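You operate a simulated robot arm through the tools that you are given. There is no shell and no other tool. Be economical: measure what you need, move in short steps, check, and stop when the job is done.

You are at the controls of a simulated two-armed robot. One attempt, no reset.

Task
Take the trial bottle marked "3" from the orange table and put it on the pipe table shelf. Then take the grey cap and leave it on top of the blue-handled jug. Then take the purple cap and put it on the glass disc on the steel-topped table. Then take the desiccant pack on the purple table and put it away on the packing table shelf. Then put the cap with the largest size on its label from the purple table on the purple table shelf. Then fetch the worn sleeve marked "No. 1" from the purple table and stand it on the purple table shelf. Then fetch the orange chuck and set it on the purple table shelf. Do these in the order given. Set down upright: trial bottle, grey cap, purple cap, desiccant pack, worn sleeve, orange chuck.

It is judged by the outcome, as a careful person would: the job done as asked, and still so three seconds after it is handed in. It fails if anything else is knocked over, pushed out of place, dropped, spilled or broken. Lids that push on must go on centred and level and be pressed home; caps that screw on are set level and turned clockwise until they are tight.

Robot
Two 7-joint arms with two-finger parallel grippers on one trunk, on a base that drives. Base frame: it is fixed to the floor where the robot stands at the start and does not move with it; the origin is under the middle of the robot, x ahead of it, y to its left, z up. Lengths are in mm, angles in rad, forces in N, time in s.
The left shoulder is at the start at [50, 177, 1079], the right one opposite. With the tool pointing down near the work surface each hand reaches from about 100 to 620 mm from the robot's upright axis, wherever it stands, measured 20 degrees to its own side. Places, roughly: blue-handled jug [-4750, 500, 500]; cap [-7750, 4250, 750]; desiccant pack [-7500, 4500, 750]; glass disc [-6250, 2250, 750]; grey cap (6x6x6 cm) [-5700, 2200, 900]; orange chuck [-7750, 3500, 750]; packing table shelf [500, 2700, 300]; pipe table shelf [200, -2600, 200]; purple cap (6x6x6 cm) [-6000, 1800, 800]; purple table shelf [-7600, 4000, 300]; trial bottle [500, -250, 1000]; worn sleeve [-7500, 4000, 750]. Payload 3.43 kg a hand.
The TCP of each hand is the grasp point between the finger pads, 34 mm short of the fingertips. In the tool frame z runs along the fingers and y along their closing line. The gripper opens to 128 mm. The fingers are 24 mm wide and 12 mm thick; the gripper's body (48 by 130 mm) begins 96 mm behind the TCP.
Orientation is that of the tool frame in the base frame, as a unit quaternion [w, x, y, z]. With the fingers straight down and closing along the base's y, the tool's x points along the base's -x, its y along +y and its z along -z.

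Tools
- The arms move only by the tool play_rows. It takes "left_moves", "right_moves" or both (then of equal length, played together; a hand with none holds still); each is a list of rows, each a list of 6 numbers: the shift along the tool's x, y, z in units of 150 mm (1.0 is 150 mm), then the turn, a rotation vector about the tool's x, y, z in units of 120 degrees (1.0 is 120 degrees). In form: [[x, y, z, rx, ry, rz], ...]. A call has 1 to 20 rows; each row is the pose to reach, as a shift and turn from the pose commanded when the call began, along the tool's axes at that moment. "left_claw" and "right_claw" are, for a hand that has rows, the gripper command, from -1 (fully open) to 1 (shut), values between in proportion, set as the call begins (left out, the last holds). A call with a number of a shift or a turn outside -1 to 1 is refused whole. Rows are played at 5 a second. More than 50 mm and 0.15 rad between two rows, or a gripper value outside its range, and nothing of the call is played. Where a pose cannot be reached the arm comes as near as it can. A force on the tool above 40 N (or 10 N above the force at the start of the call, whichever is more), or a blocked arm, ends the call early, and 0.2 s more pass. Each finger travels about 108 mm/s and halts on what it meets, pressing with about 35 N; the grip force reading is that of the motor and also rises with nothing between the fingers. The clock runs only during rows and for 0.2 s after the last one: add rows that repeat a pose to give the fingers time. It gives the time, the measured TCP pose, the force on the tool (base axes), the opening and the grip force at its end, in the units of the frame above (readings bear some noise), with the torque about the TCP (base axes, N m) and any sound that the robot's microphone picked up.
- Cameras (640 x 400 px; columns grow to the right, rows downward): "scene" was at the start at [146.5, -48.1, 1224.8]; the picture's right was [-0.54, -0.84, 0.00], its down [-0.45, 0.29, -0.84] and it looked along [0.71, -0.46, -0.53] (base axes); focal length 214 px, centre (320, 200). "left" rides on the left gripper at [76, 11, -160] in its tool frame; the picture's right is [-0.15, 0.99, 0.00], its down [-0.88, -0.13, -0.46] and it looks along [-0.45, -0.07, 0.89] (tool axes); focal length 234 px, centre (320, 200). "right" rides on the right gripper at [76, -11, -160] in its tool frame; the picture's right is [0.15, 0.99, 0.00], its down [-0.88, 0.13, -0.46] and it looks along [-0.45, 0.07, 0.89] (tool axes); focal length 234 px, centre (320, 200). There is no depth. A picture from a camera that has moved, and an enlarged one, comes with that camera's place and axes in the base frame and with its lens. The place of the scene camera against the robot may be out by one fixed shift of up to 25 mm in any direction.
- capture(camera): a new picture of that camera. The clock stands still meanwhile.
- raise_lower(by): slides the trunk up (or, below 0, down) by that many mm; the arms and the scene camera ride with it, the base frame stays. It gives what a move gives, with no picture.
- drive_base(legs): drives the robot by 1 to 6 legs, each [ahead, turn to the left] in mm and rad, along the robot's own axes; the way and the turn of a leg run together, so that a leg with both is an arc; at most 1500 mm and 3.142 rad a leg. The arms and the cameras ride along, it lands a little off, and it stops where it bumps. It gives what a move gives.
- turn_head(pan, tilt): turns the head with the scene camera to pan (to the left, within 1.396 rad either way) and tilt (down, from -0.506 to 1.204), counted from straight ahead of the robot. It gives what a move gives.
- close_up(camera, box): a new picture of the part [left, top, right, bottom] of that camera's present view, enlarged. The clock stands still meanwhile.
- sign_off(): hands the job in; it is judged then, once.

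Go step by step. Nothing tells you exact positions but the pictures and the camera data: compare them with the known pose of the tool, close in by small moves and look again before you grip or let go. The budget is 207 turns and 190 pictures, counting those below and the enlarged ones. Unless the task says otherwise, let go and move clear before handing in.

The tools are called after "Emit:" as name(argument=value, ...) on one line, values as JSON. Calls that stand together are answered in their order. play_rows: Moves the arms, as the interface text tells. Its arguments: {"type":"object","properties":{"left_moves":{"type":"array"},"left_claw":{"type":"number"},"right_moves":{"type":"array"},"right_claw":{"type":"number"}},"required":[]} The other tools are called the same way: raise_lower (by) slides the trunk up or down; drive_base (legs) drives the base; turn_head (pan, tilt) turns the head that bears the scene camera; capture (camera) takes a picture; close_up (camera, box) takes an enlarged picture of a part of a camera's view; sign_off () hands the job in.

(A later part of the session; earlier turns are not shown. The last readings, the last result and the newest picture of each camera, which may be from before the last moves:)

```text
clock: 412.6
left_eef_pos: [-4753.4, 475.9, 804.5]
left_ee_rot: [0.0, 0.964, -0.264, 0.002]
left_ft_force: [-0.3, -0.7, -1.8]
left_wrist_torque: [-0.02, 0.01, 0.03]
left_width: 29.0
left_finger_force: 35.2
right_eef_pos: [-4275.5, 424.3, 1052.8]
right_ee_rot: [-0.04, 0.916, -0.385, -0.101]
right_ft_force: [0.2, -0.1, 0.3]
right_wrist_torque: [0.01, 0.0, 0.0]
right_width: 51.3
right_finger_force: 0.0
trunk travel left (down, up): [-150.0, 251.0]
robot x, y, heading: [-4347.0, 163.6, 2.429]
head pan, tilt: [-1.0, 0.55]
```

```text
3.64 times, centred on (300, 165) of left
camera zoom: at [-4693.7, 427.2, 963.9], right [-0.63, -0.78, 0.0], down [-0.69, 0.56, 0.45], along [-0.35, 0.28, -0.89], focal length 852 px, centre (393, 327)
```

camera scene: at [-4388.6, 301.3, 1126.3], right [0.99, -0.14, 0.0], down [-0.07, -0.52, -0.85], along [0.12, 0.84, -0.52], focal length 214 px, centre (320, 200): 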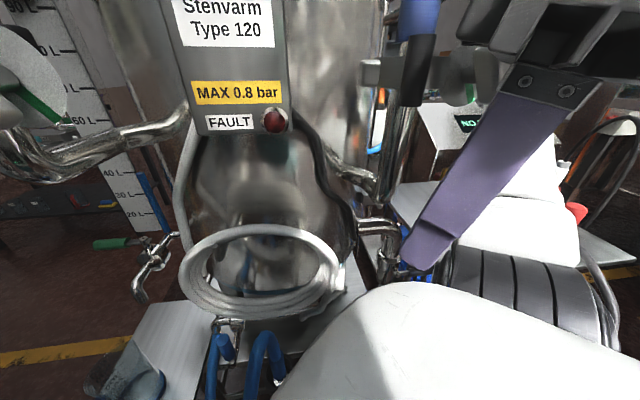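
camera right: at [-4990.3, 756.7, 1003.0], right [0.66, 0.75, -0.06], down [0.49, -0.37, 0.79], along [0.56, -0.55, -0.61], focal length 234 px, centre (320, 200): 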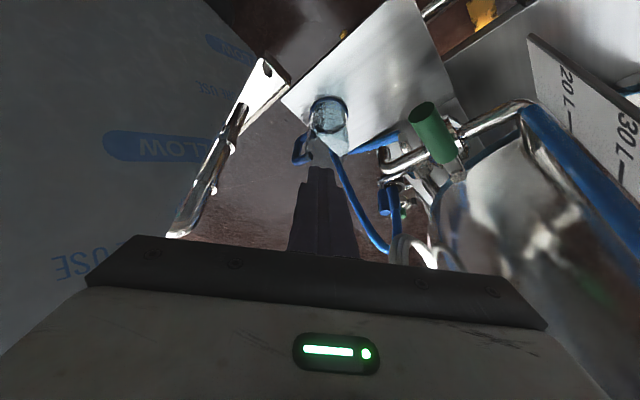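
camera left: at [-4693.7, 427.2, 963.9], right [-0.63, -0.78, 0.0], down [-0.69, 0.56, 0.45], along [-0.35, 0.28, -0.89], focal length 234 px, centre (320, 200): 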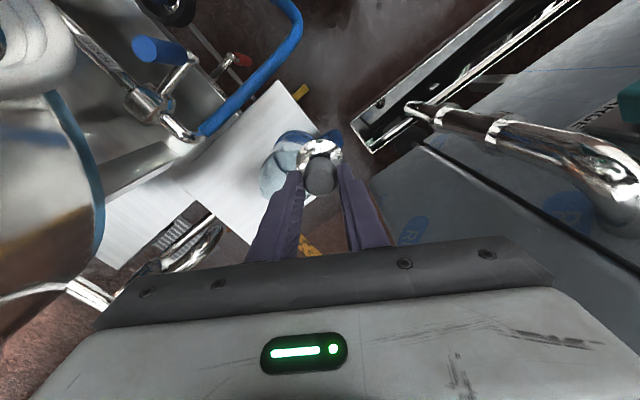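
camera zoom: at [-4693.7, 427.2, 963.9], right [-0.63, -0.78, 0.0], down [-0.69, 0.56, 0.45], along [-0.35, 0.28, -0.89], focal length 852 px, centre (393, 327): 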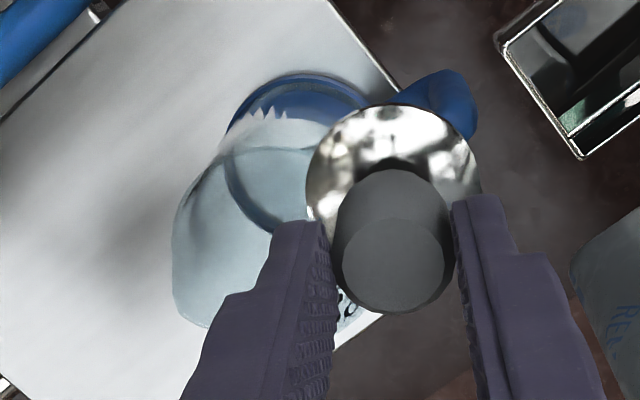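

The jug axis is at (-4760, 543). I'll move above it and lower slowly, then stop lightly at contact.

Emit:
play_rows(left_moves=[[-0.13, -0.18, 0, 0, 0, 0], [-0.265, -0.362, 0, 0, 0, 0], [-0.265, -0.362, 0, 0, 0, 0], [-0.265, -0.362, 0.2, 0, 0, 0], [-0.265, -0.362, 0.4, 0, 0, 0], [-0.265, -0.362, 0.4, 0, 0, 0]])

Emit:
play_rows(left_moves=[[0, 0, 0.02, 0, 0, 0], [0, 0, 0.04, 0, 0, 0], [0, 0, 0.06, 0, 0, 0], [0, 0, 0.06, 0, 0, 0]])

Emit:
play_rows(left_moves=[[0, 0, 0.013, 0, 0, 0], [0, 0, 0.026, 0, 0, 0], [0, 0, 0.026, 0, 0, 0]])

Emit:
play_rows(left_moves=[[0, 0, 0.013, 0, 0, 0], [0, 0, 0.026, 0, 0, 0], [0, 0, 0.026, 0, 0, 0]])

```text
clock: 414.0
left_eef_pos: [-4759.5, 537.2, 743.4]
left_ee_rot: [0.001, 0.965, -0.263, 0.001]
left_ft_force: [0.4, -0.2, -2.3]
left_wrist_torque: [0.0, 0.0, -0.02]
left_width: 29.1
left_finger_force: 35.4
right_eef_pos: [-4275.9, 423.8, 1052.4]
right_ee_rot: [-0.039, 0.917, -0.385, -0.101]
right_ft_force: [0.4, 0.9, 0.5]
right_wrist_torque: [0.02, 0.02, -0.01]
right_width: 51.3
right_finger_force: 0.0
trunk travel left (down, up): [-150.0, 251.0]
robot x, y, heading: [-4350.6, 165.1, 2.426]
head pan, tilt: [-1.0, 0.55]
```

```text
clock: 415.0
left_eef_pos: [-4758.6, 540.2, 732.9]
left_ee_rot: [0.002, 0.965, -0.263, 0.001]
left_ft_force: [0.2, 0.0, -1.2]
left_wrist_torque: [0.02, 0.01, -0.05]
left_width: 28.9
left_finger_force: 35.3
right_eef_pos: [-4275.8, 422.9, 1053.4]
right_ee_rot: [-0.039, 0.917, -0.385, -0.1]
right_ft_force: [0.0, 0.4, -0.3]
right_wrist_torque: [-0.01, -0.04, 0.03]
right_width: 51.2
right_finger_force: 0.0
trunk travel left (down, up): [-150.0, 251.0]
robot x, y, heading: [-4351.4, 164.1, 2.426]
head pan, tilt: [-1.0, 0.55]
```

```text
clock: 415.8
left_eef_pos: [-4759.7, 539.8, 731.1]
left_ee_rot: [0.001, 0.965, -0.263, 0.002]
left_ft_force: [0.5, 0.7, -1.3]
left_wrist_torque: [-0.01, -0.01, -0.01]
left_width: 28.7
left_finger_force: 35.1
right_eef_pos: [-4276.4, 423.8, 1052.9]
right_ee_rot: [-0.039, 0.917, -0.385, -0.101]
right_ft_force: [-0.3, -0.1, 0.6]
right_wrist_torque: [-0.03, -0.04, 0.0]
right_width: 51.0
right_finger_force: 0.1
trunk travel left (down, up): [-150.0, 251.0]
robot x, y, heading: [-4350.2, 166.2, 2.429]
head pan, tilt: [-1.0, 0.55]
```

```text
clock: 416.6
left_eef_pos: [-4758.7, 540.2, 726.6]
left_ee_rot: [0.002, 0.965, -0.264, 0.002]
left_ft_force: [-0.4, 0.4, -1.9]
left_wrist_torque: [0.0, 0.01, 0.01]
left_width: 29.0
left_finger_force: 34.9
right_eef_pos: [-4276.9, 424.2, 1052.7]
right_ee_rot: [-0.039, 0.916, -0.385, -0.101]
right_ft_force: [-0.4, 0.5, -0.5]
right_wrist_torque: [-0.01, -0.01, -0.01]
right_width: 51.3
right_finger_force: 0.0
trunk travel left (down, up): [-150.0, 251.0]
robot x, y, heading: [-4351.3, 164.9, 2.433]
head pan, tilt: [-1.0, 0.55]
```

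Centred, with no contact yet at TCP 727. I'll continue in 3 mm steps.

Emit:
play_rows(left_moves=[[0, 0, 0.01, 0, 0, 0], [0, 0, 0.02, 0, 0, 0], [0, 0, 0.02, 0, 0, 0]])

Emit:
play_rows(left_moves=[[0, 0, 0.01, 0, 0, 0], [0, 0, 0.02, 0, 0, 0], [0, 0, 0.02, 0, 0, 0]])

Emit:
play_rows(left_moves=[[0, 0, 0.01, 0, 0, 0], [0, 0, 0.02, 0, 0, 0], [0, 0, 0.02, 0, 0, 0]])

Emit:
close_up(camera="left", box=[240, 110, 400, 230])

```text
clock: 417.4
left_eef_pos: [-4760.1, 539.5, 725.0]
left_ee_rot: [0.0, 0.964, -0.264, 0.001]
left_ft_force: [-1.8, -2.7, 10.1]
left_wrist_torque: [-0.09, 0.27, 0.04]
left_width: 28.8
left_finger_force: 34.7
right_eef_pos: [-4274.8, 422.0, 1053.1]
right_ee_rot: [-0.04, 0.917, -0.384, -0.101]
right_ft_force: [0.0, -0.3, -1.0]
right_wrist_torque: [-0.01, 0.02, 0.03]
right_width: 51.0
right_finger_force: 0.0
trunk travel left (down, up): [-150.0, 251.0]
robot x, y, heading: [-4350.3, 167.2, 2.428]
head pan, tilt: [-1.0, 0.55]
```

```text
clock: 418.2
left_eef_pos: [-4757.7, 539.5, 725.9]
left_ee_rot: [-0.001, 0.965, -0.264, 0.0]
left_ft_force: [-0.5, -5.7, 33.5]
left_wrist_torque: [-0.39, 0.16, -0.01]
left_width: 29.1
left_finger_force: 34.8
right_eef_pos: [-4273.9, 420.8, 1053.4]
right_ee_rot: [-0.04, 0.916, -0.385, -0.102]
right_ft_force: [0.1, 0.0, -0.2]
right_wrist_torque: [0.01, 0.01, -0.01]
right_width: 51.1
right_finger_force: 0.0
trunk travel left (down, up): [-150.0, 251.0]
robot x, y, heading: [-4351.9, 165.0, 2.425]
head pan, tilt: [-1.0, 0.55]
```

```text
clock: 418.7
left_eef_pos: [-4759.2, 542.1, 726.6]
left_ee_rot: [-0.004, 0.965, -0.263, -0.002]
left_ft_force: [0.9, -3.6, 16.1]
left_wrist_torque: [-0.16, -0.03, 0.0]
left_width: 28.8
left_finger_force: 35.5
right_eef_pos: [-4274.7, 421.8, 1052.4]
right_ee_rot: [-0.041, 0.916, -0.385, -0.102]
right_ft_force: [0.7, 0.7, 0.4]
right_wrist_torque: [0.01, 0.02, -0.01]
right_width: 51.3
right_finger_force: 0.0
trunk travel left (down, up): [-150.0, 251.0]
robot x, y, heading: [-4351.5, 167.9, 2.434]
head pan, tilt: [-1.0, 0.55]
stopped in row 2 (left hand): the force on the tool passed its limit (the readings are from after the stop); the commanded pose is now the measured one
```

```text
3.33 times, centred on (320, 170) of left
camera zoom: at [-4699.2, 492.2, 884.1], right [-0.63, -0.78, 0.0], down [-0.69, 0.56, 0.46], along [-0.36, 0.29, -0.89], focal length 781 px, centre (320, 300)
```

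zoom: 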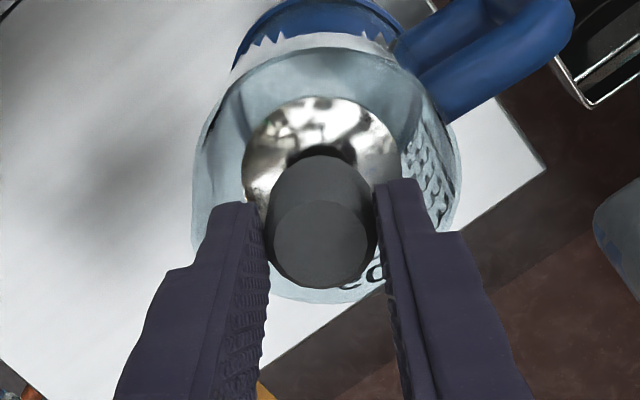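

There's solid contact, centred on the jug's top. I'll ease the pressure and open the fingers.

Emit:
play_rows(left_moves=[[0, 0, -0.01, 0, 0, 0], [0, 0, -0.015, 0, 0, 0], [0, 0, -0.015, 0, 0, 0]])

Emit:
play_rows(left_moves=[[0, 0, 0, 0, 0, 0], [0, 0, 0, 0, 0, 0], [0, 0, 0, 0, 0, 0]], left_claw=0.3)

Emit:
play_rows(left_moves=[[0, 0, -0.1, 0, 0, 0], [0, 0, -0.3, 0, 0, 0], [0, 0, -0.5, 0, 0, 0], [0, 0, -0.5, 0, 0, 0]])

Emit:
close_up(camera="left", box=[240, 90, 400, 210])

```text
clock: 419.5
left_eef_pos: [-4758.8, 541.6, 725.4]
left_ee_rot: [-0.003, 0.964, -0.264, -0.002]
left_ft_force: [0.5, 0.7, 17.4]
left_wrist_torque: [0.24, 0.04, 0.0]
left_width: 29.0
left_finger_force: 34.4
right_eef_pos: [-4275.0, 422.7, 1053.7]
right_ee_rot: [-0.04, 0.916, -0.385, -0.102]
right_ft_force: [0.2, 1.1, 0.7]
right_wrist_torque: [-0.01, 0.0, 0.04]
right_width: 51.1
right_finger_force: 0.1
trunk travel left (down, up): [-150.0, 251.0]
robot x, y, heading: [-4347.8, 167.7, 2.427]
head pan, tilt: [-1.0, 0.55]
```

```text
clock: 420.3
left_eef_pos: [-4758.6, 541.3, 723.6]
left_ee_rot: [-0.001, 0.965, -0.264, 0.0]
left_ft_force: [0.2, 0.5, 0.3]
left_wrist_torque: [-0.04, -0.02, -0.02]
left_width: 44.7
left_finger_force: 0.1
right_eef_pos: [-4274.8, 422.7, 1053.1]
right_ee_rot: [-0.04, 0.916, -0.386, -0.102]
right_ft_force: [0.3, 0.0, 1.3]
right_wrist_torque: [0.0, 0.01, 0.01]
right_width: 51.1
right_finger_force: 0.1
trunk travel left (down, up): [-150.0, 251.0]
robot x, y, heading: [-4352.9, 166.4, 2.429]
head pan, tilt: [-1.0, 0.55]
```

```text
clock: 421.3
left_eef_pos: [-4758.5, 541.2, 800.3]
left_ee_rot: [-0.002, 0.965, -0.264, 0.0]
left_ft_force: [-0.3, 0.7, 0.1]
left_wrist_torque: [0.0, 0.0, 0.0]
left_width: 44.8
left_finger_force: 0.0
right_eef_pos: [-4275.8, 421.8, 1052.6]
right_ee_rot: [-0.04, 0.917, -0.384, -0.101]
right_ft_force: [0.3, 0.2, -0.3]
right_wrist_torque: [-0.03, 0.01, 0.04]
right_width: 51.3
right_finger_force: 0.2
trunk travel left (down, up): [-150.0, 251.0]
robot x, y, heading: [-4348.0, 167.5, 2.43]
head pan, tilt: [-1.0, 0.55]
```

```text
3.33 times, centred on (320, 150) of left
camera zoom: at [-4699.5, 492.1, 958.4], right [-0.63, -0.78, 0.0], down [-0.69, 0.56, 0.46], along [-0.35, 0.29, -0.89], focal length 781 px, centre (320, 367)
```

zoom: 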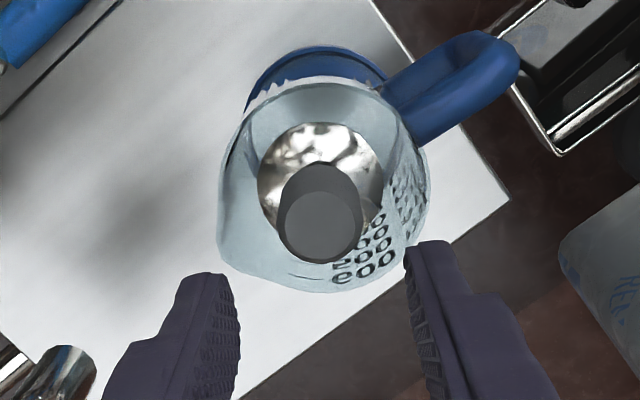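

The grey cap is standing centred on the jug. I'll withdraw the hand the way it came, back out, and stow both arms.

Emit:
play_rows(left_moves=[[0.15, 0.15, 0, 0, 0, 0], [0.32, 0.32, 0, 0, 0, 0], [0.5, 0.5, 0, 0, 0, 0], [0.68, 0.68, 0, 0, 0, 0], [0.85, 0.85, 0, 0, 0, 0], [1.0, 1.0, 0, 0, 0, 0]])

Emit:
drive_base(legs=[[-600, 0]])

Emit:
raise_lower(by=100)

Emit:
play_rows(left_moves=[[0, 0, -0.25, 0, 0, 0], [0, 0, -0.5, 0, 0, 0], [0, 0, -0.75, 0, 0, 0], [0, 0, -1.0, 0, 0, 0], [0, 0, -1.0, 0, 0, 0]], right_moves=[[-0.2, 0.15, 0, 0, 0, 0], [-0.4, 0.3, 0, 0, 0, 0], [-0.6, 0.45, 0, 0, 0, 0], [-0.8, 0.6, 0, 0, 0, 0], [-1.0, 0.7, 0, 0, 0, 0]])

Emit:
drive_base(legs=[[0, -1.99], [760, 0]])

```text
clock: 422.7
left_eef_pos: [-4707.2, 335.7, 799.7]
left_ee_rot: [0.0, 0.965, -0.263, -0.001]
left_ft_force: [-0.3, 0.3, 0.3]
left_wrist_torque: [0.04, 0.01, 0.0]
left_width: 44.8
left_finger_force: 0.0
right_eef_pos: [-4276.2, 422.7, 1052.6]
right_ee_rot: [-0.04, 0.916, -0.385, -0.101]
right_ft_force: [0.2, -0.5, 0.7]
right_wrist_torque: [-0.03, 0.02, -0.03]
right_width: 51.3
right_finger_force: 0.0
trunk travel left (down, up): [-150.0, 251.0]
robot x, y, heading: [-4350.4, 165.1, 2.426]
head pan, tilt: [-1.0, 0.55]
```

```text
clock: 426.1
left_eef_pos: [-4260.3, -50.5, 799.3]
left_ee_rot: [-0.001, 0.965, -0.262, 0.0]
left_ft_force: [0.4, -0.7, -0.9]
left_wrist_torque: [0.01, 0.02, -0.01]
left_width: 44.9
left_finger_force: 0.0
right_eef_pos: [-3830.2, 37.4, 1052.2]
right_ee_rot: [-0.04, 0.918, -0.382, -0.102]
right_ft_force: [-1.3, 0.0, -1.0]
right_wrist_torque: [-0.04, 0.0, -0.04]
right_width: 51.0
right_finger_force: 0.0
trunk travel left (down, up): [-150.0, 251.0]
robot x, y, heading: [-3906.5, -217.7, 2.426]
head pan, tilt: [-1.0, 0.55]
```

```text
clock: 427.4
left_eef_pos: [-4260.4, -51.6, 900.0]
left_ee_rot: [-0.001, 0.965, -0.262, 0.0]
left_ft_force: [-0.1, 0.4, -0.1]
left_wrist_torque: [0.01, 0.04, 0.01]
left_width: 45.1
left_finger_force: 0.0
right_eef_pos: [-3829.7, 37.1, 1151.4]
right_ee_rot: [-0.04, 0.917, -0.383, -0.101]
right_ft_force: [-0.5, -0.4, 0.6]
right_wrist_torque: [0.03, 0.0, 0.0]
right_width: 51.1
right_finger_force: 0.0
trunk travel left (down, up): [-250.0, 151.0]
robot x, y, heading: [-3901.0, -221.2, 2.43]
head pan, tilt: [-1.0, 0.55]
```

```text
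clock: 428.6
left_eef_pos: [-4260.5, -53.0, 1049.4]
left_ee_rot: [-0.001, 0.965, -0.261, 0.001]
left_ft_force: [0.2, 0.3, -0.4]
left_wrist_torque: [-0.02, -0.02, -0.01]
left_width: 44.9
left_finger_force: 0.0
right_eef_pos: [-4011.6, 68.2, 1183.9]
right_ee_rot: [-0.039, 0.918, -0.383, -0.099]
right_ft_force: [-0.7, -0.4, 0.8]
right_wrist_torque: [-0.02, -0.05, 0.0]
right_width: 51.5
right_finger_force: 0.0
trunk travel left (down, up): [-250.0, 151.0]
robot x, y, heading: [-3901.1, -220.9, 2.429]
head pan, tilt: [-1.0, 0.55]
```

```text
clock: 437.4
left_eef_pos: [-2927.6, 365.2, 1050.0]
left_ee_rot: [0.0, -0.304, 0.953, -0.001]
left_ft_force: [-0.4, -0.5, -0.6]
left_wrist_torque: [-0.02, 0.04, 0.02]
left_width: 44.8
left_finger_force: 0.1
right_eef_pos: [-2922.1, 87.0, 1185.8]
right_ee_rot: [0.106, -0.178, 0.978, 0.022]
right_ft_force: [-0.1, -0.2, -0.2]
right_wrist_torque: [0.02, -0.01, 0.02]
right_width: 51.2
right_finger_force: 0.1
trunk travel left (down, up): [-250.0, 151.0]
robot x, y, heading: [-3227.9, 105.7, 0.441]
head pan, tilt: [-1.0, 0.55]
```

Emit:
drive_base(legs=[[0, 1.1], [1400, 0], [1040, 0], [0, 1.6], [1100, 0]])

```text
clock: 461.4
left_eef_pos: [-4564.1, 2562.2, 1050.0]
left_ee_rot: [-0.001, 0.998, 0.066, 0.0]
left_ft_force: [0.2, 0.9, 0.6]
left_wrist_torque: [0.01, -0.04, 0.02]
left_width: 44.9
left_finger_force: 0.0
right_eef_pos: [-4438.0, 2811.1, 1186.4]
right_ee_rot: [-0.004, 0.992, -0.064, -0.108]
right_ft_force: [-0.1, -0.1, 0.9]
right_wrist_torque: [0.02, -0.01, 0.01]
right_width: 51.0
right_finger_force: 0.0
trunk travel left (down, up): [-250.0, 151.0]
robot x, y, heading: [-4180.2, 2649.0, 3.089]
head pan, tilt: [-1.0, 0.55]
```

Emit:
drive_base(legs=[[0, 0.864], [1450, 0], [367, 0], [0, -0.811], [486, 0], [0, -1.571]])

Emit:
turn_head(pan=0.0, tilt=0.6)

Emit:
capture(camera="scene")

```text
clock: 480.9
left_eef_pos: [-5954.0, 1657.6, 1049.4]
left_ee_rot: [-0.001, 0.797, -0.605, -0.001]
left_ft_force: [-0.4, 0.5, 0.4]
left_wrist_torque: [-0.01, -0.02, 0.01]
left_width: 44.4
left_finger_force: 0.2
right_eef_pos: [-5691.5, 1567.3, 1186.5]
right_ee_rot: [-0.074, 0.707, -0.699, -0.078]
right_ft_force: [-0.1, 0.6, 0.4]
right_wrist_torque: [0.0, 0.02, -0.01]
right_width: 51.1
right_finger_force: 0.1
trunk travel left (down, up): [-250.0, 151.0]
robot x, y, heading: [-5810.6, 1289.8, 1.659]
head pan, tilt: [-1.0, 0.55]
```

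```text
clock: 482.2
left_eef_pos: [-5954.1, 1657.0, 1050.4]
left_ee_rot: [-0.001, 0.797, -0.604, 0.0]
left_ft_force: [0.5, 0.6, -0.6]
left_wrist_torque: [0.02, 0.01, 0.02]
left_width: 44.9
left_finger_force: 0.1
right_eef_pos: [-5691.5, 1566.7, 1186.4]
right_ee_rot: [-0.074, 0.707, -0.699, -0.078]
right_ft_force: [0.4, 0.1, 0.4]
right_wrist_torque: [-0.03, 0.01, -0.02]
right_width: 51.1
right_finger_force: 0.1
trunk travel left (down, up): [-250.0, 151.0]
robot x, y, heading: [-5819.3, 1288.4, 1.663]
head pan, tilt: [0.0, 0.6]
```

```text
33 pictures are left
camera scene: at [-5828.2, 1445.6, 1221.8], right [1.0, 0.09, 0.0], down [0.05, -0.56, -0.83], along [-0.07, 0.82, -0.56], focal length 214 px, centre (320, 200)
```

scene: 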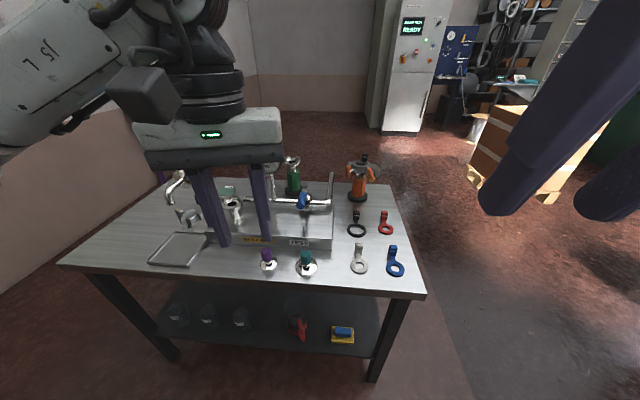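

The purple cap is at about (-6000, 1825). I'll move the left hand nearer and refine with its camera.

Emit:
play_rows(left_moves=[[-0.25, 0, 0.1, 0, 0, 0], [-0.5, 0, 0.2, 0, 0, 0], [-0.75, 0, 0.35, 0, 0, 0], [-0.95, 0, 0.5, 0, 0, 0], [-0.95, 0, 0.5, 0, 0, 0]], left_claw=0.2)

Emit:
close_up(camera="left", box=[220, 80, 420, 230])

```text
clock: 483.4
left_eef_pos: [-5991.2, 1794.5, 974.7]
left_ee_rot: [-0.002, 0.795, -0.606, 0.001]
left_ft_force: [-0.6, 0.3, 0.3]
left_wrist_torque: [-0.01, 0.02, 0.02]
left_width: 51.2
left_finger_force: 0.1
right_eef_pos: [-5690.6, 1566.8, 1186.8]
right_ee_rot: [-0.074, 0.707, -0.699, -0.079]
right_ft_force: [0.7, 0.5, -0.8]
right_wrist_torque: [0.03, 0.02, 0.0]
right_width: 51.1
right_finger_force: 0.0
trunk travel left (down, up): [-250.0, 151.0]
robot x, y, heading: [-5816.9, 1287.5, 1.66]
head pan, tilt: [0.0, 0.6]
```

```text
2.67 times, centred on (320, 155) of left
camera zoom: at [-5981.7, 1717.7, 1133.6], right [-0.99, -0.12, 0.0], down [-0.11, 0.88, 0.46], along [-0.06, 0.45, -0.89], focal length 624 px, centre (320, 320)
```

zoom: 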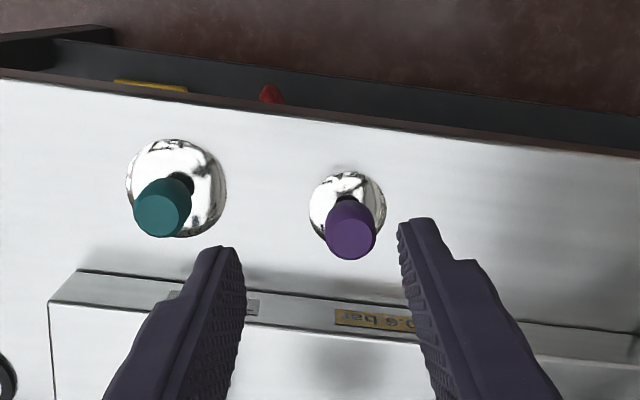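

Emit:
play_rows(left_moves=[[-0.13, 0.04, 0.1, 0, 0, 0], [-0.269, 0.085, 0.2, 0, 0, 0], [-0.269, 0.085, 0.5, 0, 0, 0], [-0.269, 0.085, 0.78, 0, 0, 0], [-0.269, 0.085, 0.78, 0, 0, 0]])

Emit:
close_up(camera="left", box=[240, 110, 400, 230])

```text
clock: 484.6
left_eef_pos: [-6016.4, 1829.1, 854.6]
left_ee_rot: [-0.001, 0.796, -0.605, 0.0]
left_ft_force: [-0.2, -0.2, -0.1]
left_wrist_torque: [-0.01, -0.02, -0.03]
left_width: 51.1
left_finger_force: 0.2
right_eef_pos: [-5691.5, 1567.2, 1185.5]
right_ee_rot: [-0.074, 0.707, -0.699, -0.078]
right_ft_force: [0.3, -0.3, -0.5]
right_wrist_torque: [0.0, -0.03, 0.0]
right_width: 51.2
right_finger_force: 0.1
trunk travel left (down, up): [-250.0, 151.0]
robot x, y, heading: [-5816.1, 1284.4, 1.667]
head pan, tilt: [0.0, 0.6]
```

```text
3.33 times, centred on (320, 170) of left
camera zoom: at [-6006.8, 1752.5, 1014.2], right [-0.99, -0.12, 0.0], down [-0.11, 0.88, 0.46], along [-0.06, 0.45, -0.89], focal length 781 px, centre (320, 300)
```

zoom: 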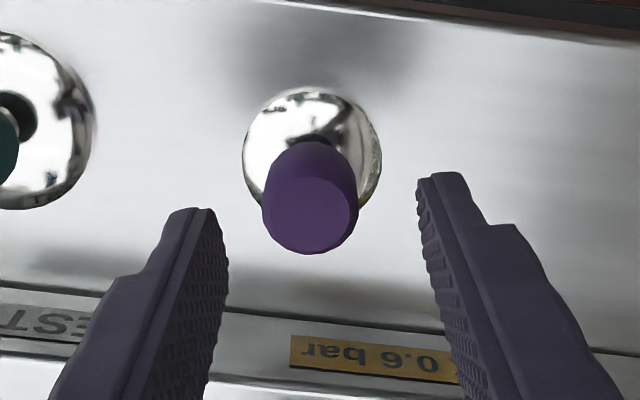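

Emit:
play_rows(left_moves=[[-0.02, -0.02, 0.12, 0, 0, 0], [-0.02, -0.02, 0.24, 0, 0, 0], [-0.02, -0.02, 0.315, 0, 0, 0], [-0.02, -0.02, 0.315, 0, 0, 0]])

Emit:
play_rows(left_moves=[[0, 0, 0, 0, 0, 0], [0, 0, 0, 0, 0, 0], [0, 0, 0, 0, 0, 0], [0, 0, 0, 0, 0, 0]], left_claw=1)

Emit:
play_rows(left_moves=[[0, 0, -0.15, 0, 0, 0], [0, 0, -0.4, 0, 0, 0], [0, 0, -0.7, 0, 0, 0], [0, 0, -1.0, 0, 0, 0]])

Emit:
close_up(camera="left", box=[240, 110, 400, 230])

```text
clock: 485.6
left_eef_pos: [-6014.5, 1833.6, 808.5]
left_ee_rot: [-0.001, 0.797, -0.604, 0.0]
left_ft_force: [0.4, -0.3, -0.7]
left_wrist_torque: [-0.01, -0.01, 0.02]
left_width: 51.4
left_finger_force: 0.0
right_eef_pos: [-5691.6, 1567.3, 1185.8]
right_ee_rot: [-0.074, 0.707, -0.699, -0.079]
right_ft_force: [0.1, -0.3, 0.1]
right_wrist_torque: [0.04, 0.02, 0.01]
right_width: 51.2
right_finger_force: 0.0
trunk travel left (down, up): [-250.0, 151.0]
robot x, y, heading: [-5814.7, 1288.4, 1.665]
head pan, tilt: [0.0, 0.6]
```

```text
clock: 486.6
left_eef_pos: [-6013.8, 1834.1, 809.7]
left_ee_rot: [-0.001, 0.796, -0.605, 0.001]
left_ft_force: [-0.3, -0.2, -0.7]
left_wrist_torque: [-0.03, 0.04, 0.05]
left_width: 28.6
left_finger_force: 34.5
right_eef_pos: [-5690.2, 1568.6, 1187.1]
right_ee_rot: [-0.074, 0.707, -0.698, -0.079]
right_ft_force: [-0.3, 0.1, -0.1]
right_wrist_torque: [-0.01, 0.0, 0.03]
right_width: 51.3
right_finger_force: 0.2
trunk travel left (down, up): [-250.0, 151.0]
robot x, y, heading: [-5817.0, 1284.0, 1.665]
head pan, tilt: [0.0, 0.6]
```

```text
clock: 487.6
left_eef_pos: [-6014.8, 1833.6, 961.3]
left_ee_rot: [0.0, 0.795, -0.606, 0.0]
left_ft_force: [-0.2, -1.0, -1.5]
left_wrist_torque: [-0.01, 0.02, 0.0]
left_width: 29.0
left_finger_force: 35.1
right_eef_pos: [-5691.8, 1568.1, 1186.8]
right_ee_rot: [-0.073, 0.706, -0.7, -0.079]
right_ft_force: [0.4, -0.2, 0.3]
right_wrist_torque: [-0.01, 0.02, 0.01]
right_width: 51.3
right_finger_force: 0.1
trunk travel left (down, up): [-250.0, 151.0]
robot x, y, heading: [-5816.1, 1285.7, 1.659]
head pan, tilt: [0.0, 0.6]
```

```text
3.33 times, centred on (320, 170) of left
camera zoom: at [-6004.2, 1756.5, 1120.0], right [-0.99, -0.12, 0.0], down [-0.11, 0.88, 0.46], along [-0.05, 0.45, -0.89], focal length 781 px, centre (320, 300)
```

zoom: 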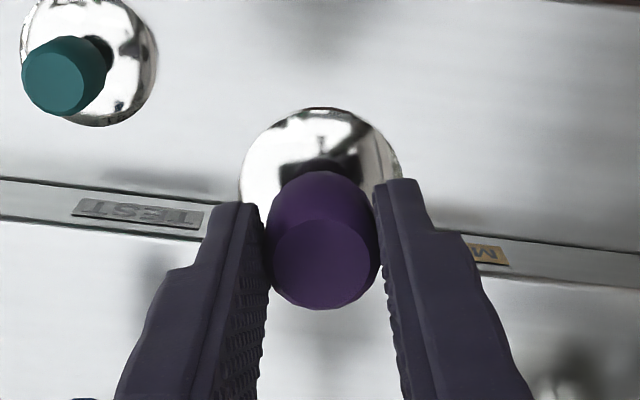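

The purple cap is held. I'll raise and retract it, then drive around the east end to the north side of the table.

Emit:
play_rows(left_moves=[[0.1, 0, -0.25, 0, 0, 0], [0.3, 0, -0.45, 0, 0, 0], [0.55, 0, -0.55, 0, 0, 0], [0.8, 0, -0.6, 0, 0, 0], [1.0, 0, -0.6, 0, 0, 0]])

Emit:
drive_base(legs=[[-100, 0], [0, -1.66], [670, 0], [0, 1.57], [1450, 0], [110, 0]])

```text
clock: 488.8
left_eef_pos: [-5971.5, 1690.8, 1050.6]
left_ee_rot: [-0.001, 0.797, -0.604, -0.001]
left_ft_force: [0.1, -0.6, -1.3]
left_wrist_torque: [0.01, -0.04, 0.0]
left_width: 28.8
left_finger_force: 35.4
right_eef_pos: [-5692.2, 1568.5, 1185.5]
right_ee_rot: [-0.073, 0.707, -0.699, -0.079]
right_ft_force: [0.4, 1.1, -0.7]
right_wrist_torque: [0.0, 0.0, 0.01]
right_width: 51.2
right_finger_force: 0.0
trunk travel left (down, up): [-250.0, 151.0]
robot x, y, heading: [-5814.9, 1287.0, 1.664]
head pan, tilt: [0.0, 0.6]
```

```text
clock: 497.1
left_eef_pos: [-4743.6, 1283.6, 1051.4]
left_ee_rot: [0.003, -0.08, 0.997, -0.001]
left_ft_force: [-0.4, 0.6, -2.1]
left_wrist_torque: [0.0, -0.01, -0.03]
left_width: 28.9
left_finger_force: 34.7
right_eef_pos: [-4901.0, 1017.5, 1190.8]
right_ee_rot: [0.119, 0.05, 0.992, -0.001]
right_ft_force: [-0.2, 0.0, 0.0]
right_wrist_torque: [0.0, -0.03, 0.03]
right_width: 51.2
right_finger_force: 0.0
trunk travel left (down, up): [-250.0, 151.0]
robot x, y, heading: [-5159.0, 1172.5, -0.028]
head pan, tilt: [0.0, 0.6]
stopped in leg 3: the robot was blocked; the commanded pose is now the measured one
```

Blocked, probably my right elbow against the tall level board. I'll back off and go north from here.

Emit:
drive_base(legs=[[-150, 0], [0, 1.6], [1450, 0], [110, 0]])

```text
clock: 510.0
left_eef_pos: [-5252.3, 3190.1, 1049.8]
left_ee_rot: [0.0, 0.736, -0.677, 0.001]
left_ft_force: [0.0, -0.2, -0.8]
left_wrist_torque: [-0.05, -0.02, -0.02]
left_width: 28.9
left_finger_force: 35.5
right_eef_pos: [-4999.6, 3014.9, 1188.6]
right_ee_rot: [0.084, -0.637, 0.763, 0.077]
right_ft_force: [-0.6, -0.3, -0.1]
right_wrist_torque: [-0.03, -0.04, -0.04]
right_width: 51.3
right_finger_force: 0.1
trunk travel left (down, up): [-250.0, 151.0]
robot x, y, heading: [-5175.6, 2765.2, 1.475]
head pan, tilt: [0.0, 0.6]
```

Emit:
drive_base(legs=[[0, 1.667], [1229, 0], [0, 1.571]])

Emit:
turn_head(pan=0.2, tilt=0.6)

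Emit:
capture(camera="scene")

```text
clock: 524.0
left_eef_pos: [-6267.3, 2357.2, 1049.3]
left_ee_rot: [-0.001, 0.632, 0.775, -0.001]
left_ft_force: [0.0, -0.6, -1.6]
left_wrist_torque: [0.0, 0.03, -0.03]
left_width: 28.8
left_finger_force: 35.2
right_eef_pos: [-6538.1, 2500.3, 1188.8]
right_ee_rot: [0.082, 0.723, 0.681, -0.08]
right_ft_force: [-0.3, -0.6, 0.3]
right_wrist_torque: [-0.02, 0.02, 0.0]
right_width: 51.3
right_finger_force: 0.1
trunk travel left (down, up): [-250.0, 151.0]
robot x, y, heading: [-6392.8, 2768.4, -1.547]
head pan, tilt: [0.0, 0.6]
```

```text
clock: 524.7
left_eef_pos: [-6266.3, 2357.0, 1050.1]
left_ee_rot: [-0.001, 0.633, 0.774, 0.0]
left_ft_force: [0.2, -0.1, -1.1]
left_wrist_torque: [0.03, -0.02, 0.0]
left_width: 29.0
left_finger_force: 35.1
right_eef_pos: [-6539.3, 2501.0, 1190.1]
right_ee_rot: [0.082, 0.723, 0.681, -0.08]
right_ft_force: [0.3, 0.7, -0.4]
right_wrist_torque: [-0.05, -0.01, 0.0]
right_width: 51.0
right_finger_force: 0.0
trunk travel left (down, up): [-250.0, 151.0]
robot x, y, heading: [-6391.2, 2773.7, -1.549]
head pan, tilt: [0.201, 0.6]
```

```text
29 pictures are left
camera scene: at [-6372.7, 2615.7, 1221.8], right [-0.98, -0.22, 0.0], down [-0.12, 0.55, -0.83], along [0.18, -0.81, -0.56], focal length 214 px, centre (320, 200)
```

scene: 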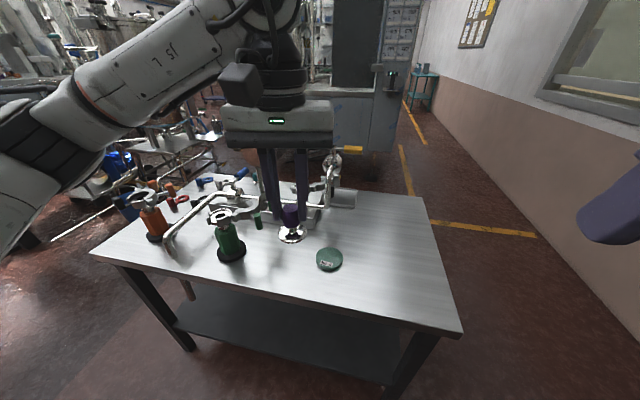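

The glass disc is the dark green round at about (-6308, 2203). I'll move the cap above it.

Emit:
play_rows(left_moves=[[-0.2, -0.1, 0.05, 0, 0, 0], [-0.4, -0.2, 0.15, 0, 0, 0], [-0.6, -0.3, 0.25, 0, 0, 0], [-0.8, -0.4, 0.4, 0, 0, 0], [-0.93, -0.47, 0.55, 0, 0, 0], [-0.93, -0.47, 0.55, 0, 0, 0]])

Emit:
close_up(camera="left", box=[220, 80, 420, 230])

```text
clock: 526.1
left_eef_pos: [-6310.7, 2207.7, 966.1]
left_ee_rot: [0.0, 0.633, 0.774, -0.001]
left_ft_force: [-0.3, -0.5, -1.3]
left_wrist_torque: [-0.01, 0.02, 0.02]
left_width: 28.8
left_finger_force: 34.9
right_eef_pos: [-6538.7, 2500.8, 1188.9]
right_ee_rot: [0.082, 0.723, 0.681, -0.08]
right_ft_force: [1.4, 0.2, 0.0]
right_wrist_torque: [0.04, 0.01, -0.03]
right_width: 51.2
right_finger_force: 0.1
trunk travel left (down, up): [-250.0, 151.0]
robot x, y, heading: [-6393.3, 2769.7, -1.549]
head pan, tilt: [0.201, 0.6]
```

```text
2.67 times, centred on (320, 155) of left
camera zoom: at [-6315.4, 2283.5, 1126.0], right [1.0, 0.05, 0.0], down [0.05, -0.89, 0.46], along [0.02, -0.46, -0.89], focal length 624 px, centre (320, 320)
```

zoom: 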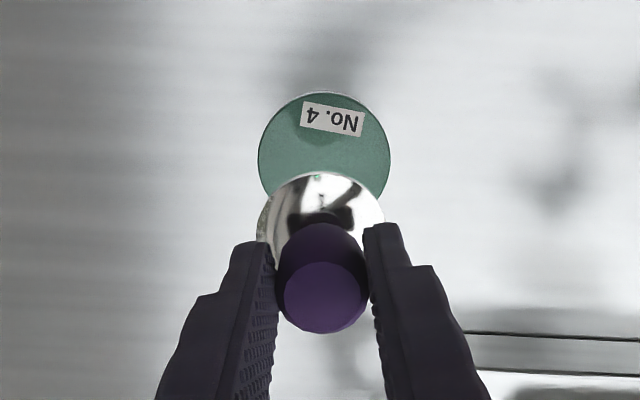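

The disc centre is at (-6310, 2200). I'll lower onto it.

Emit:
play_rows(left_moves=[[-0.05, -0.01, 0.2, 0, 0, 0], [-0.05, -0.01, 0.45, 0, 0, 0], [-0.05, -0.01, 0.7, 0, 0, 0], [-0.05, -0.01, 0.9, 0, 0, 0], [-0.05, -0.01, 0.9, 0, 0, 0]])

Emit:
play_rows(left_moves=[[0, 0, 0.02, 0, 0, 0], [0, 0, 0.04, 0, 0, 0], [0, 0, 0.04, 0, 0, 0]])

Emit:
play_rows(left_moves=[[0, 0, 0.015, 0, 0, 0], [0, 0, 0.025, 0, 0, 0], [0, 0, 0.025, 0, 0, 0]])

```text
clock: 527.3
left_eef_pos: [-6308.0, 2200.4, 831.8]
left_ee_rot: [-0.001, 0.633, 0.774, -0.001]
left_ft_force: [-0.7, -0.3, -2.0]
left_wrist_torque: [0.03, -0.01, 0.01]
left_width: 29.0
left_finger_force: 34.9
right_eef_pos: [-6539.2, 2500.8, 1188.8]
right_ee_rot: [0.082, 0.723, 0.681, -0.079]
right_ft_force: [-0.8, -0.8, -0.9]
right_wrist_torque: [0.01, -0.03, 0.01]
right_width: 51.3
right_finger_force: 0.0
trunk travel left (down, up): [-250.0, 151.0]
robot x, y, heading: [-6393.7, 2769.8, -1.549]
head pan, tilt: [0.201, 0.6]
```

```text
clock: 528.1
left_eef_pos: [-6307.9, 2199.2, 826.7]
left_ee_rot: [-0.001, 0.632, 0.775, -0.001]
left_ft_force: [-0.7, -0.3, -1.9]
left_wrist_torque: [0.02, 0.0, 0.01]
left_width: 29.0
left_finger_force: 34.7
right_eef_pos: [-6540.3, 2500.5, 1190.0]
right_ee_rot: [0.082, 0.723, 0.681, -0.079]
right_ft_force: [0.5, -0.1, 0.3]
right_wrist_torque: [0.02, -0.01, 0.01]
right_width: 51.0
right_finger_force: 0.0
trunk travel left (down, up): [-250.0, 151.0]
robot x, y, heading: [-6395.1, 2771.8, -1.553]
head pan, tilt: [0.201, 0.6]
```

```text
clock: 528.9
left_eef_pos: [-6310.6, 2198.1, 822.3]
left_ee_rot: [0.0, 0.633, 0.774, -0.001]
left_ft_force: [0.2, 0.4, -1.3]
left_wrist_torque: [0.01, -0.01, 0.04]
left_width: 29.0
left_finger_force: 34.8
right_eef_pos: [-6537.5, 2501.5, 1189.7]
right_ee_rot: [0.081, 0.724, 0.681, -0.079]
right_ft_force: [0.9, 0.1, 0.8]
right_wrist_torque: [-0.02, 0.0, 0.0]
right_width: 51.3
right_finger_force: 0.0
trunk travel left (down, up): [-250.0, 151.0]
robot x, y, heading: [-6395.8, 2773.4, -1.554]
head pan, tilt: [0.201, 0.6]
```

Emit:
play_rows(left_moves=[[0, 0, 0.015, 0, 0, 0], [0, 0, 0.03, 0, 0, 0], [0, 0, 0.03, 0, 0, 0]])

Emit:
play_rows(left_moves=[[0, 0, 0.01, 0, 0, 0], [0, 0, 0.02, 0, 0, 0], [0, 0, 0.02, 0, 0, 0]])

```text
clock: 529.7
left_eef_pos: [-6308.9, 2199.0, 821.9]
left_ee_rot: [0.001, 0.632, 0.775, -0.003]
left_ft_force: [1.8, 2.0, 22.8]
left_wrist_torque: [0.28, -0.2, -0.02]
left_width: 29.0
left_finger_force: 35.3
right_eef_pos: [-6539.9, 2503.7, 1190.2]
right_ee_rot: [0.082, 0.723, 0.681, -0.08]
right_ft_force: [1.2, -0.2, -0.1]
right_wrist_torque: [0.02, 0.01, -0.04]
right_width: 51.1
right_finger_force: 0.1
trunk travel left (down, up): [-250.0, 151.0]
robot x, y, heading: [-6393.8, 2771.8, -1.555]
head pan, tilt: [0.201, 0.6]
```

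```text
clock: 530.5
left_eef_pos: [-6309.3, 2199.0, 821.2]
left_ee_rot: [0.002, 0.632, 0.775, -0.006]
left_ft_force: [1.5, 5.2, 38.3]
left_wrist_torque: [0.41, -0.27, 0.04]
left_width: 29.0
left_finger_force: 35.0
right_eef_pos: [-6539.5, 2504.8, 1190.4]
right_ee_rot: [0.083, 0.723, 0.682, -0.08]
right_ft_force: [-0.5, -0.2, -0.7]
right_wrist_torque: [0.01, 0.0, 0.0]
right_width: 51.1
right_finger_force: 0.1
trunk travel left (down, up): [-250.0, 151.0]
robot x, y, heading: [-6392.6, 2772.1, -1.558]
head pan, tilt: [0.201, 0.6]
```

It's in contact. I'll ease the pressure, release and rise.

Emit:
play_rows(left_moves=[[0, 0, -0.02, 0, 0, 0], [0, 0, -0.035, 0, 0, 0], [0, 0, -0.035, 0, 0, 0]])

Emit:
play_rows(left_moves=[[0, 0, 0, 0, 0, 0], [0, 0, 0, 0, 0, 0], [0, 0, 0, 0, 0, 0]], left_claw=0.3)

Emit:
play_rows(left_moves=[[0, 0, -0.1, 0, 0, 0], [0, 0, -0.35, 0, 0, 0], [0, 0, -0.65, 0, 0, 0], [0, 0, -0.95, 0, 0, 0]])

Emit:
close_up(camera="left", box=[220, 60, 420, 210])

```text
clock: 531.3
left_eef_pos: [-6309.9, 2199.7, 822.4]
left_ee_rot: [0.0, 0.632, 0.775, -0.002]
left_ft_force: [0.9, -1.3, 18.6]
left_wrist_torque: [-0.29, 0.04, 0.01]
left_width: 28.8
left_finger_force: 35.2
right_eef_pos: [-6538.0, 2502.5, 1190.3]
right_ee_rot: [0.083, 0.723, 0.681, -0.081]
right_ft_force: [-0.3, -0.1, -0.4]
right_wrist_torque: [0.0, 0.01, 0.01]
right_width: 51.2
right_finger_force: 0.0
trunk travel left (down, up): [-250.0, 151.0]
robot x, y, heading: [-6396.6, 2772.0, -1.556]
head pan, tilt: [0.201, 0.6]
```

```text
clock: 532.1
left_eef_pos: [-6308.4, 2199.3, 820.4]
left_ee_rot: [0.0, 0.633, 0.774, -0.001]
left_ft_force: [0.7, 0.0, -0.5]
left_wrist_torque: [-0.01, -0.02, -0.01]
left_width: 45.2
left_finger_force: 0.0
right_eef_pos: [-6539.0, 2501.1, 1189.5]
right_ee_rot: [0.082, 0.723, 0.681, -0.08]
right_ft_force: [-0.4, -0.3, 0.3]
right_wrist_torque: [0.03, 0.02, 0.03]
right_width: 51.4
right_finger_force: 0.0
trunk travel left (down, up): [-250.0, 151.0]
robot x, y, heading: [-6399.4, 2772.6, -1.556]
head pan, tilt: [0.201, 0.6]
```

```text
clock: 533.1
left_eef_pos: [-6309.5, 2199.3, 962.7]
left_ee_rot: [-0.001, 0.633, 0.774, 0.0]
left_ft_force: [-0.4, 0.0, 0.3]
left_wrist_torque: [0.0, 0.01, 0.03]
left_width: 44.8
left_finger_force: 0.1
right_eef_pos: [-6538.8, 2500.7, 1188.7]
right_ee_rot: [0.082, 0.724, 0.681, -0.08]
right_ft_force: [0.1, 0.2, 0.2]
right_wrist_torque: [0.0, -0.01, 0.0]
right_width: 51.2
right_finger_force: 0.1
trunk travel left (down, up): [-250.0, 151.0]
robot x, y, heading: [-6395.2, 2772.6, -1.556]
head pan, tilt: [0.201, 0.6]
```

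```text
2.67 times, centred on (320, 135) of left
camera zoom: at [-6312.4, 2275.3, 1120.8], right [1.0, 0.05, 0.0], down [0.05, -0.89, 0.46], along [0.02, -0.46, -0.89], focal length 624 px, centre (320, 373)
```

zoom: 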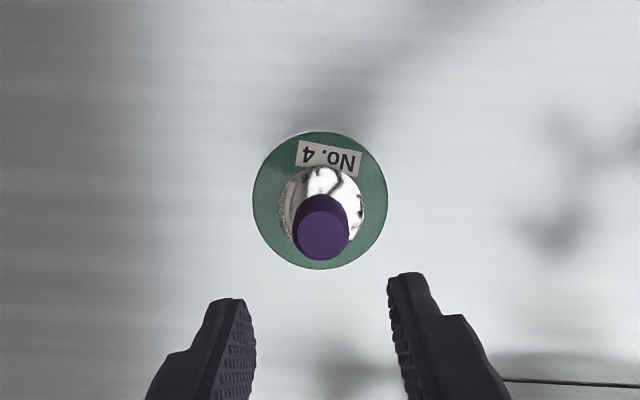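

The purple cap stands centred on the glass disc. Next is the purple table, so I'll retract and drive there.

Emit:
play_rows(left_moves=[[0.2, 0, -0.2, 0, 0, 0], [0.45, 0, -0.35, 0, 0, 0], [0.7, 0, -0.5, 0, 0, 0], [0.95, 0, -0.5, 0, 0, 0]], right_moves=[[0, 0, 0, 0, 0, 0], [0, 0, 0, 0, 0, 0], [0, 0, 0, 0, 0, 0], [0, 0, 0, 0, 0, 0]], right_claw=-1)

Emit:
drive_base(legs=[[-80, 0], [0, -2.88], [1450, 0], [120, 0], [0, 1.3]])

Emit:
turn_head(pan=0.0, tilt=0.5)

Emit:
capture(camera="scene")

```text
clock: 534.1
left_eef_pos: [-6336.5, 2337.8, 1036.0]
left_ee_rot: [-0.001, 0.632, 0.775, -0.002]
left_ft_force: [0.2, 0.3, 0.3]
left_wrist_torque: [0.0, 0.0, 0.0]
left_width: 45.3
left_finger_force: 0.1
right_eef_pos: [-6538.6, 2501.0, 1189.0]
right_ee_rot: [0.083, 0.723, 0.681, -0.079]
right_ft_force: [0.7, -0.6, 0.0]
right_wrist_torque: [0.03, 0.0, 0.01]
right_width: 128.0
right_finger_force: 0.1
trunk travel left (down, up): [-250.0, 151.0]
robot x, y, heading: [-6393.1, 2772.8, -1.549]
head pan, tilt: [0.201, 0.6]
```

```text
clock: 553.0
left_eef_pos: [-7144.6, 4367.5, 1034.9]
left_ee_rot: [-0.001, 0.998, 0.066, 0.0]
left_ft_force: [-0.3, 0.7, -0.3]
left_wrist_torque: [0.04, 0.02, 0.01]
left_width: 44.4
left_finger_force: 0.1
right_eef_pos: [-6966.5, 4557.4, 1189.4]
right_ee_rot: [-0.001, 0.991, -0.065, -0.114]
right_ft_force: [-0.4, 0.5, 0.0]
right_wrist_torque: [-0.01, 0.0, 0.02]
right_width: 128.0
right_finger_force: 0.1
trunk travel left (down, up): [-250.0, 151.0]
robot x, y, heading: [-6704.9, 4395.1, 3.091]
head pan, tilt: [0.201, 0.6]
```

```text
clock: 553.7
left_eef_pos: [-7144.9, 4367.2, 1036.1]
left_ee_rot: [-0.001, 0.998, 0.066, 0.0]
left_ft_force: [-0.2, -0.7, 0.2]
left_wrist_torque: [-0.02, 0.01, 0.0]
left_width: 44.9
left_finger_force: 0.1
right_eef_pos: [-6966.1, 4557.4, 1189.8]
right_ee_rot: [-0.002, 0.991, -0.064, -0.114]
right_ft_force: [0.1, -0.7, 0.6]
right_wrist_torque: [0.01, 0.0, 0.0]
right_width: 128.1
right_finger_force: 0.0
trunk travel left (down, up): [-250.0, 151.0]
robot x, y, heading: [-6706.2, 4397.6, 3.09]
head pan, tilt: [0.0, 0.499]
```

```text
26 pictures are left
camera scene: at [-6867.2, 4403.5, 1230.8], right [0.05, 1.0, 0.0], down [0.48, -0.02, -0.88], along [-0.88, 0.05, -0.48], focal length 214 px, centre (320, 200)
```

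scene: 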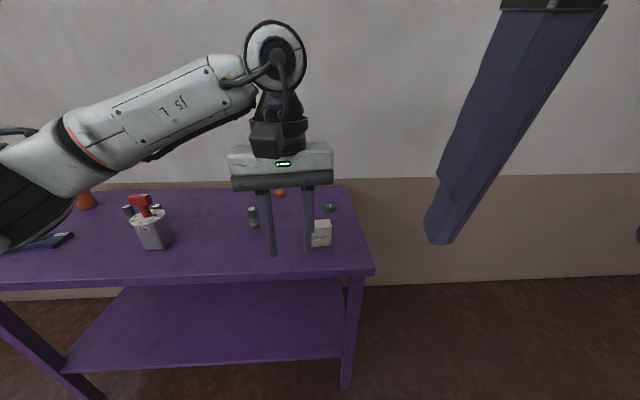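

Emit:
close_up(camera="scene", box=[230, 180, 360, 270])

```text
4.44 times, centred on (295, 225) of scene
camera zoom: at [-6867.2, 4403.5, 1230.8], right [0.05, 1.0, 0.0], down [0.48, -0.02, -0.88], along [-0.88, 0.05, -0.48], focal length 953 px, centre (431, 89)
```

zoom: 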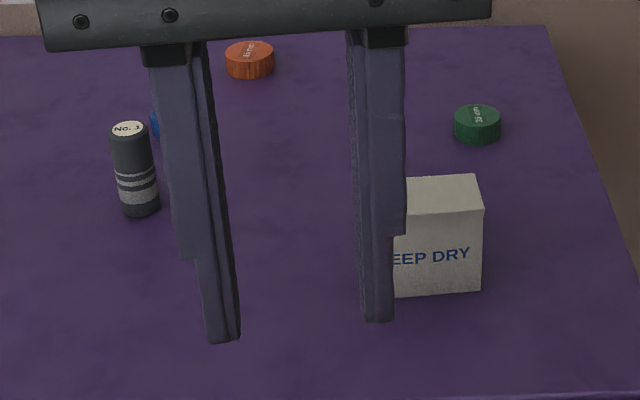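

The white "KEEP DRY" desiccant pack is at about (-7474, 4433), roughly 88 wide, 50 deep and 77 tall. I'll grip it with the right hand tilted about 45°, so it can go straight onto a low shelf, and move the left arm aside.

Emit:
play_rows(left_moves=[[0, 0.2, -0.1, 0, 0, 0], [0, 0.4, -0.2, 0, 0, 0], [0, 0.6, -0.3, 0, 0, 0], [0, 0.8, -0.3, 0, 0, 0], [0, 1.0, -0.3, 0, 0, 0]], right_moves=[[0, 0, 0, 0, -0.06, -0.015], [0, 0, 0, 0, -0.12, -0.03], [0, 0, 0, 0, -0.18, -0.045], [0, 0, 0, 0, -0.24, -0.06], [0, 0, 0, 0, -0.267, -0.061]])

Emit:
drive_base(legs=[[165, 0]])

```text
clock: 554.9
left_eef_pos: [-7124.7, 4216.9, 1080.5]
left_ee_rot: [0.0, 0.998, 0.066, 0.0]
left_ft_force: [0.6, -0.6, -0.2]
left_wrist_torque: [0.0, 0.0, -0.02]
left_width: 44.7
left_finger_force: 0.1
right_eef_pos: [-6967.3, 4557.4, 1189.8]
right_ee_rot: [-0.027, 0.923, 0.0, -0.384]
right_ft_force: [0.2, 0.4, 0.2]
right_wrist_torque: [0.02, 0.03, 0.0]
right_width: 128.2
right_finger_force: 0.1
trunk travel left (down, up): [-250.0, 151.0]
robot x, y, heading: [-6708.9, 4394.1, 3.089]
head pan, tilt: [0.0, 0.499]
```

```text
clock: 556.4
left_eef_pos: [-7288.0, 4226.7, 1079.4]
left_ee_rot: [-0.001, 0.998, 0.066, 0.0]
left_ft_force: [1.2, -0.4, 1.1]
left_wrist_torque: [0.01, -0.01, -0.02]
left_width: 44.4
left_finger_force: 0.1
right_eef_pos: [-7129.2, 4566.6, 1189.9]
right_ee_rot: [-0.027, 0.923, 0.0, -0.383]
right_ft_force: [-0.6, 0.4, -0.4]
right_wrist_torque: [-0.01, -0.04, 0.02]
right_width: 127.9
right_finger_force: 0.1
trunk travel left (down, up): [-250.0, 151.0]
robot x, y, heading: [-6868.8, 4400.5, 3.092]
head pan, tilt: [0.0, 0.499]
```

Emit:
play_rows(right_moves=[[0.02, 0.12, 0.2, 0, 0, 0], [0.04, 0.24, 0.4, 0, 0, 0], [0.07, 0.36, 0.6, 0, 0, 0], [0.1, 0.5, 0.8, 0, 0, 0], [0.1, 0.5, 0.9, 0, 0, 0]])

Emit:
play_rows(right_moves=[[0.02, 0.12, 0.2, 0, 0, 0], [0.04, 0.24, 0.4, 0, 0, 0], [0.07, 0.36, 0.6, 0, 0, 0], [0.1, 0.5, 0.8, 0, 0, 0], [0.1, 0.5, 0.9, 0, 0, 0]])

Emit:
capture(camera="right")

```text
clock: 557.2
left_eef_pos: [-7287.4, 4226.2, 1080.8]
left_ee_rot: [-0.001, 0.998, 0.066, -0.001]
left_ft_force: [-0.1, 0.5, -0.9]
left_wrist_torque: [-0.01, 0.04, 0.03]
left_width: 45.0
left_finger_force: 0.1
right_eef_pos: [-7190.3, 4514.3, 1116.8]
right_ee_rot: [-0.025, 0.924, 0.001, -0.383]
right_ft_force: [-0.4, -0.2, 1.4]
right_wrist_torque: [-0.01, -0.13, -0.03]
right_width: 127.8
right_finger_force: 0.1
trunk travel left (down, up): [-250.0, 151.0]
robot x, y, heading: [-6870.3, 4405.7, 3.091]
head pan, tilt: [0.0, 0.499]
stopped in row 4 (right hand): the force on the tool passed its limit (the readings are from after the stop); the commanded pose is now the measured one
```

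```text
clock: 557.6
left_eef_pos: [-7286.9, 4226.3, 1080.4]
left_ee_rot: [-0.001, 0.998, 0.065, 0.0]
left_ft_force: [0.8, 0.2, 0.6]
left_wrist_torque: [-0.04, 0.02, -0.01]
left_width: 44.6
left_finger_force: 0.0
right_eef_pos: [-7197.8, 4507.3, 1114.3]
right_ee_rot: [-0.025, 0.924, -0.001, -0.381]
right_ft_force: [-1.1, -0.7, 1.1]
right_wrist_torque: [0.02, -0.19, -0.08]
right_width: 128.0
right_finger_force: 0.0
trunk travel left (down, up): [-250.0, 151.0]
robot x, y, heading: [-6868.9, 4402.6, 3.087]
head pan, tilt: [0.0, 0.499]
stopped in row 1 (right hand): the force on the tool passed its limit (the readings are from after the stop); the commanded pose is now the measured one
```

```text
24 pictures are left
camera right: at [-7032.2, 4512.9, 1173.8], right [0.09, -0.99, -0.15], down [-0.3, -0.17, 0.94], along [-0.95, -0.04, -0.31], focal length 234 px, centre (320, 200)
```

right: 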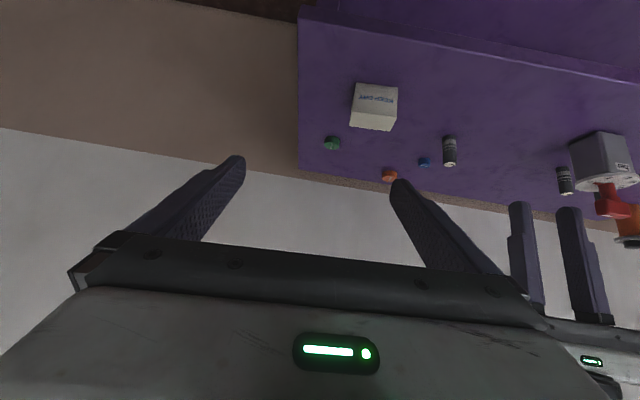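

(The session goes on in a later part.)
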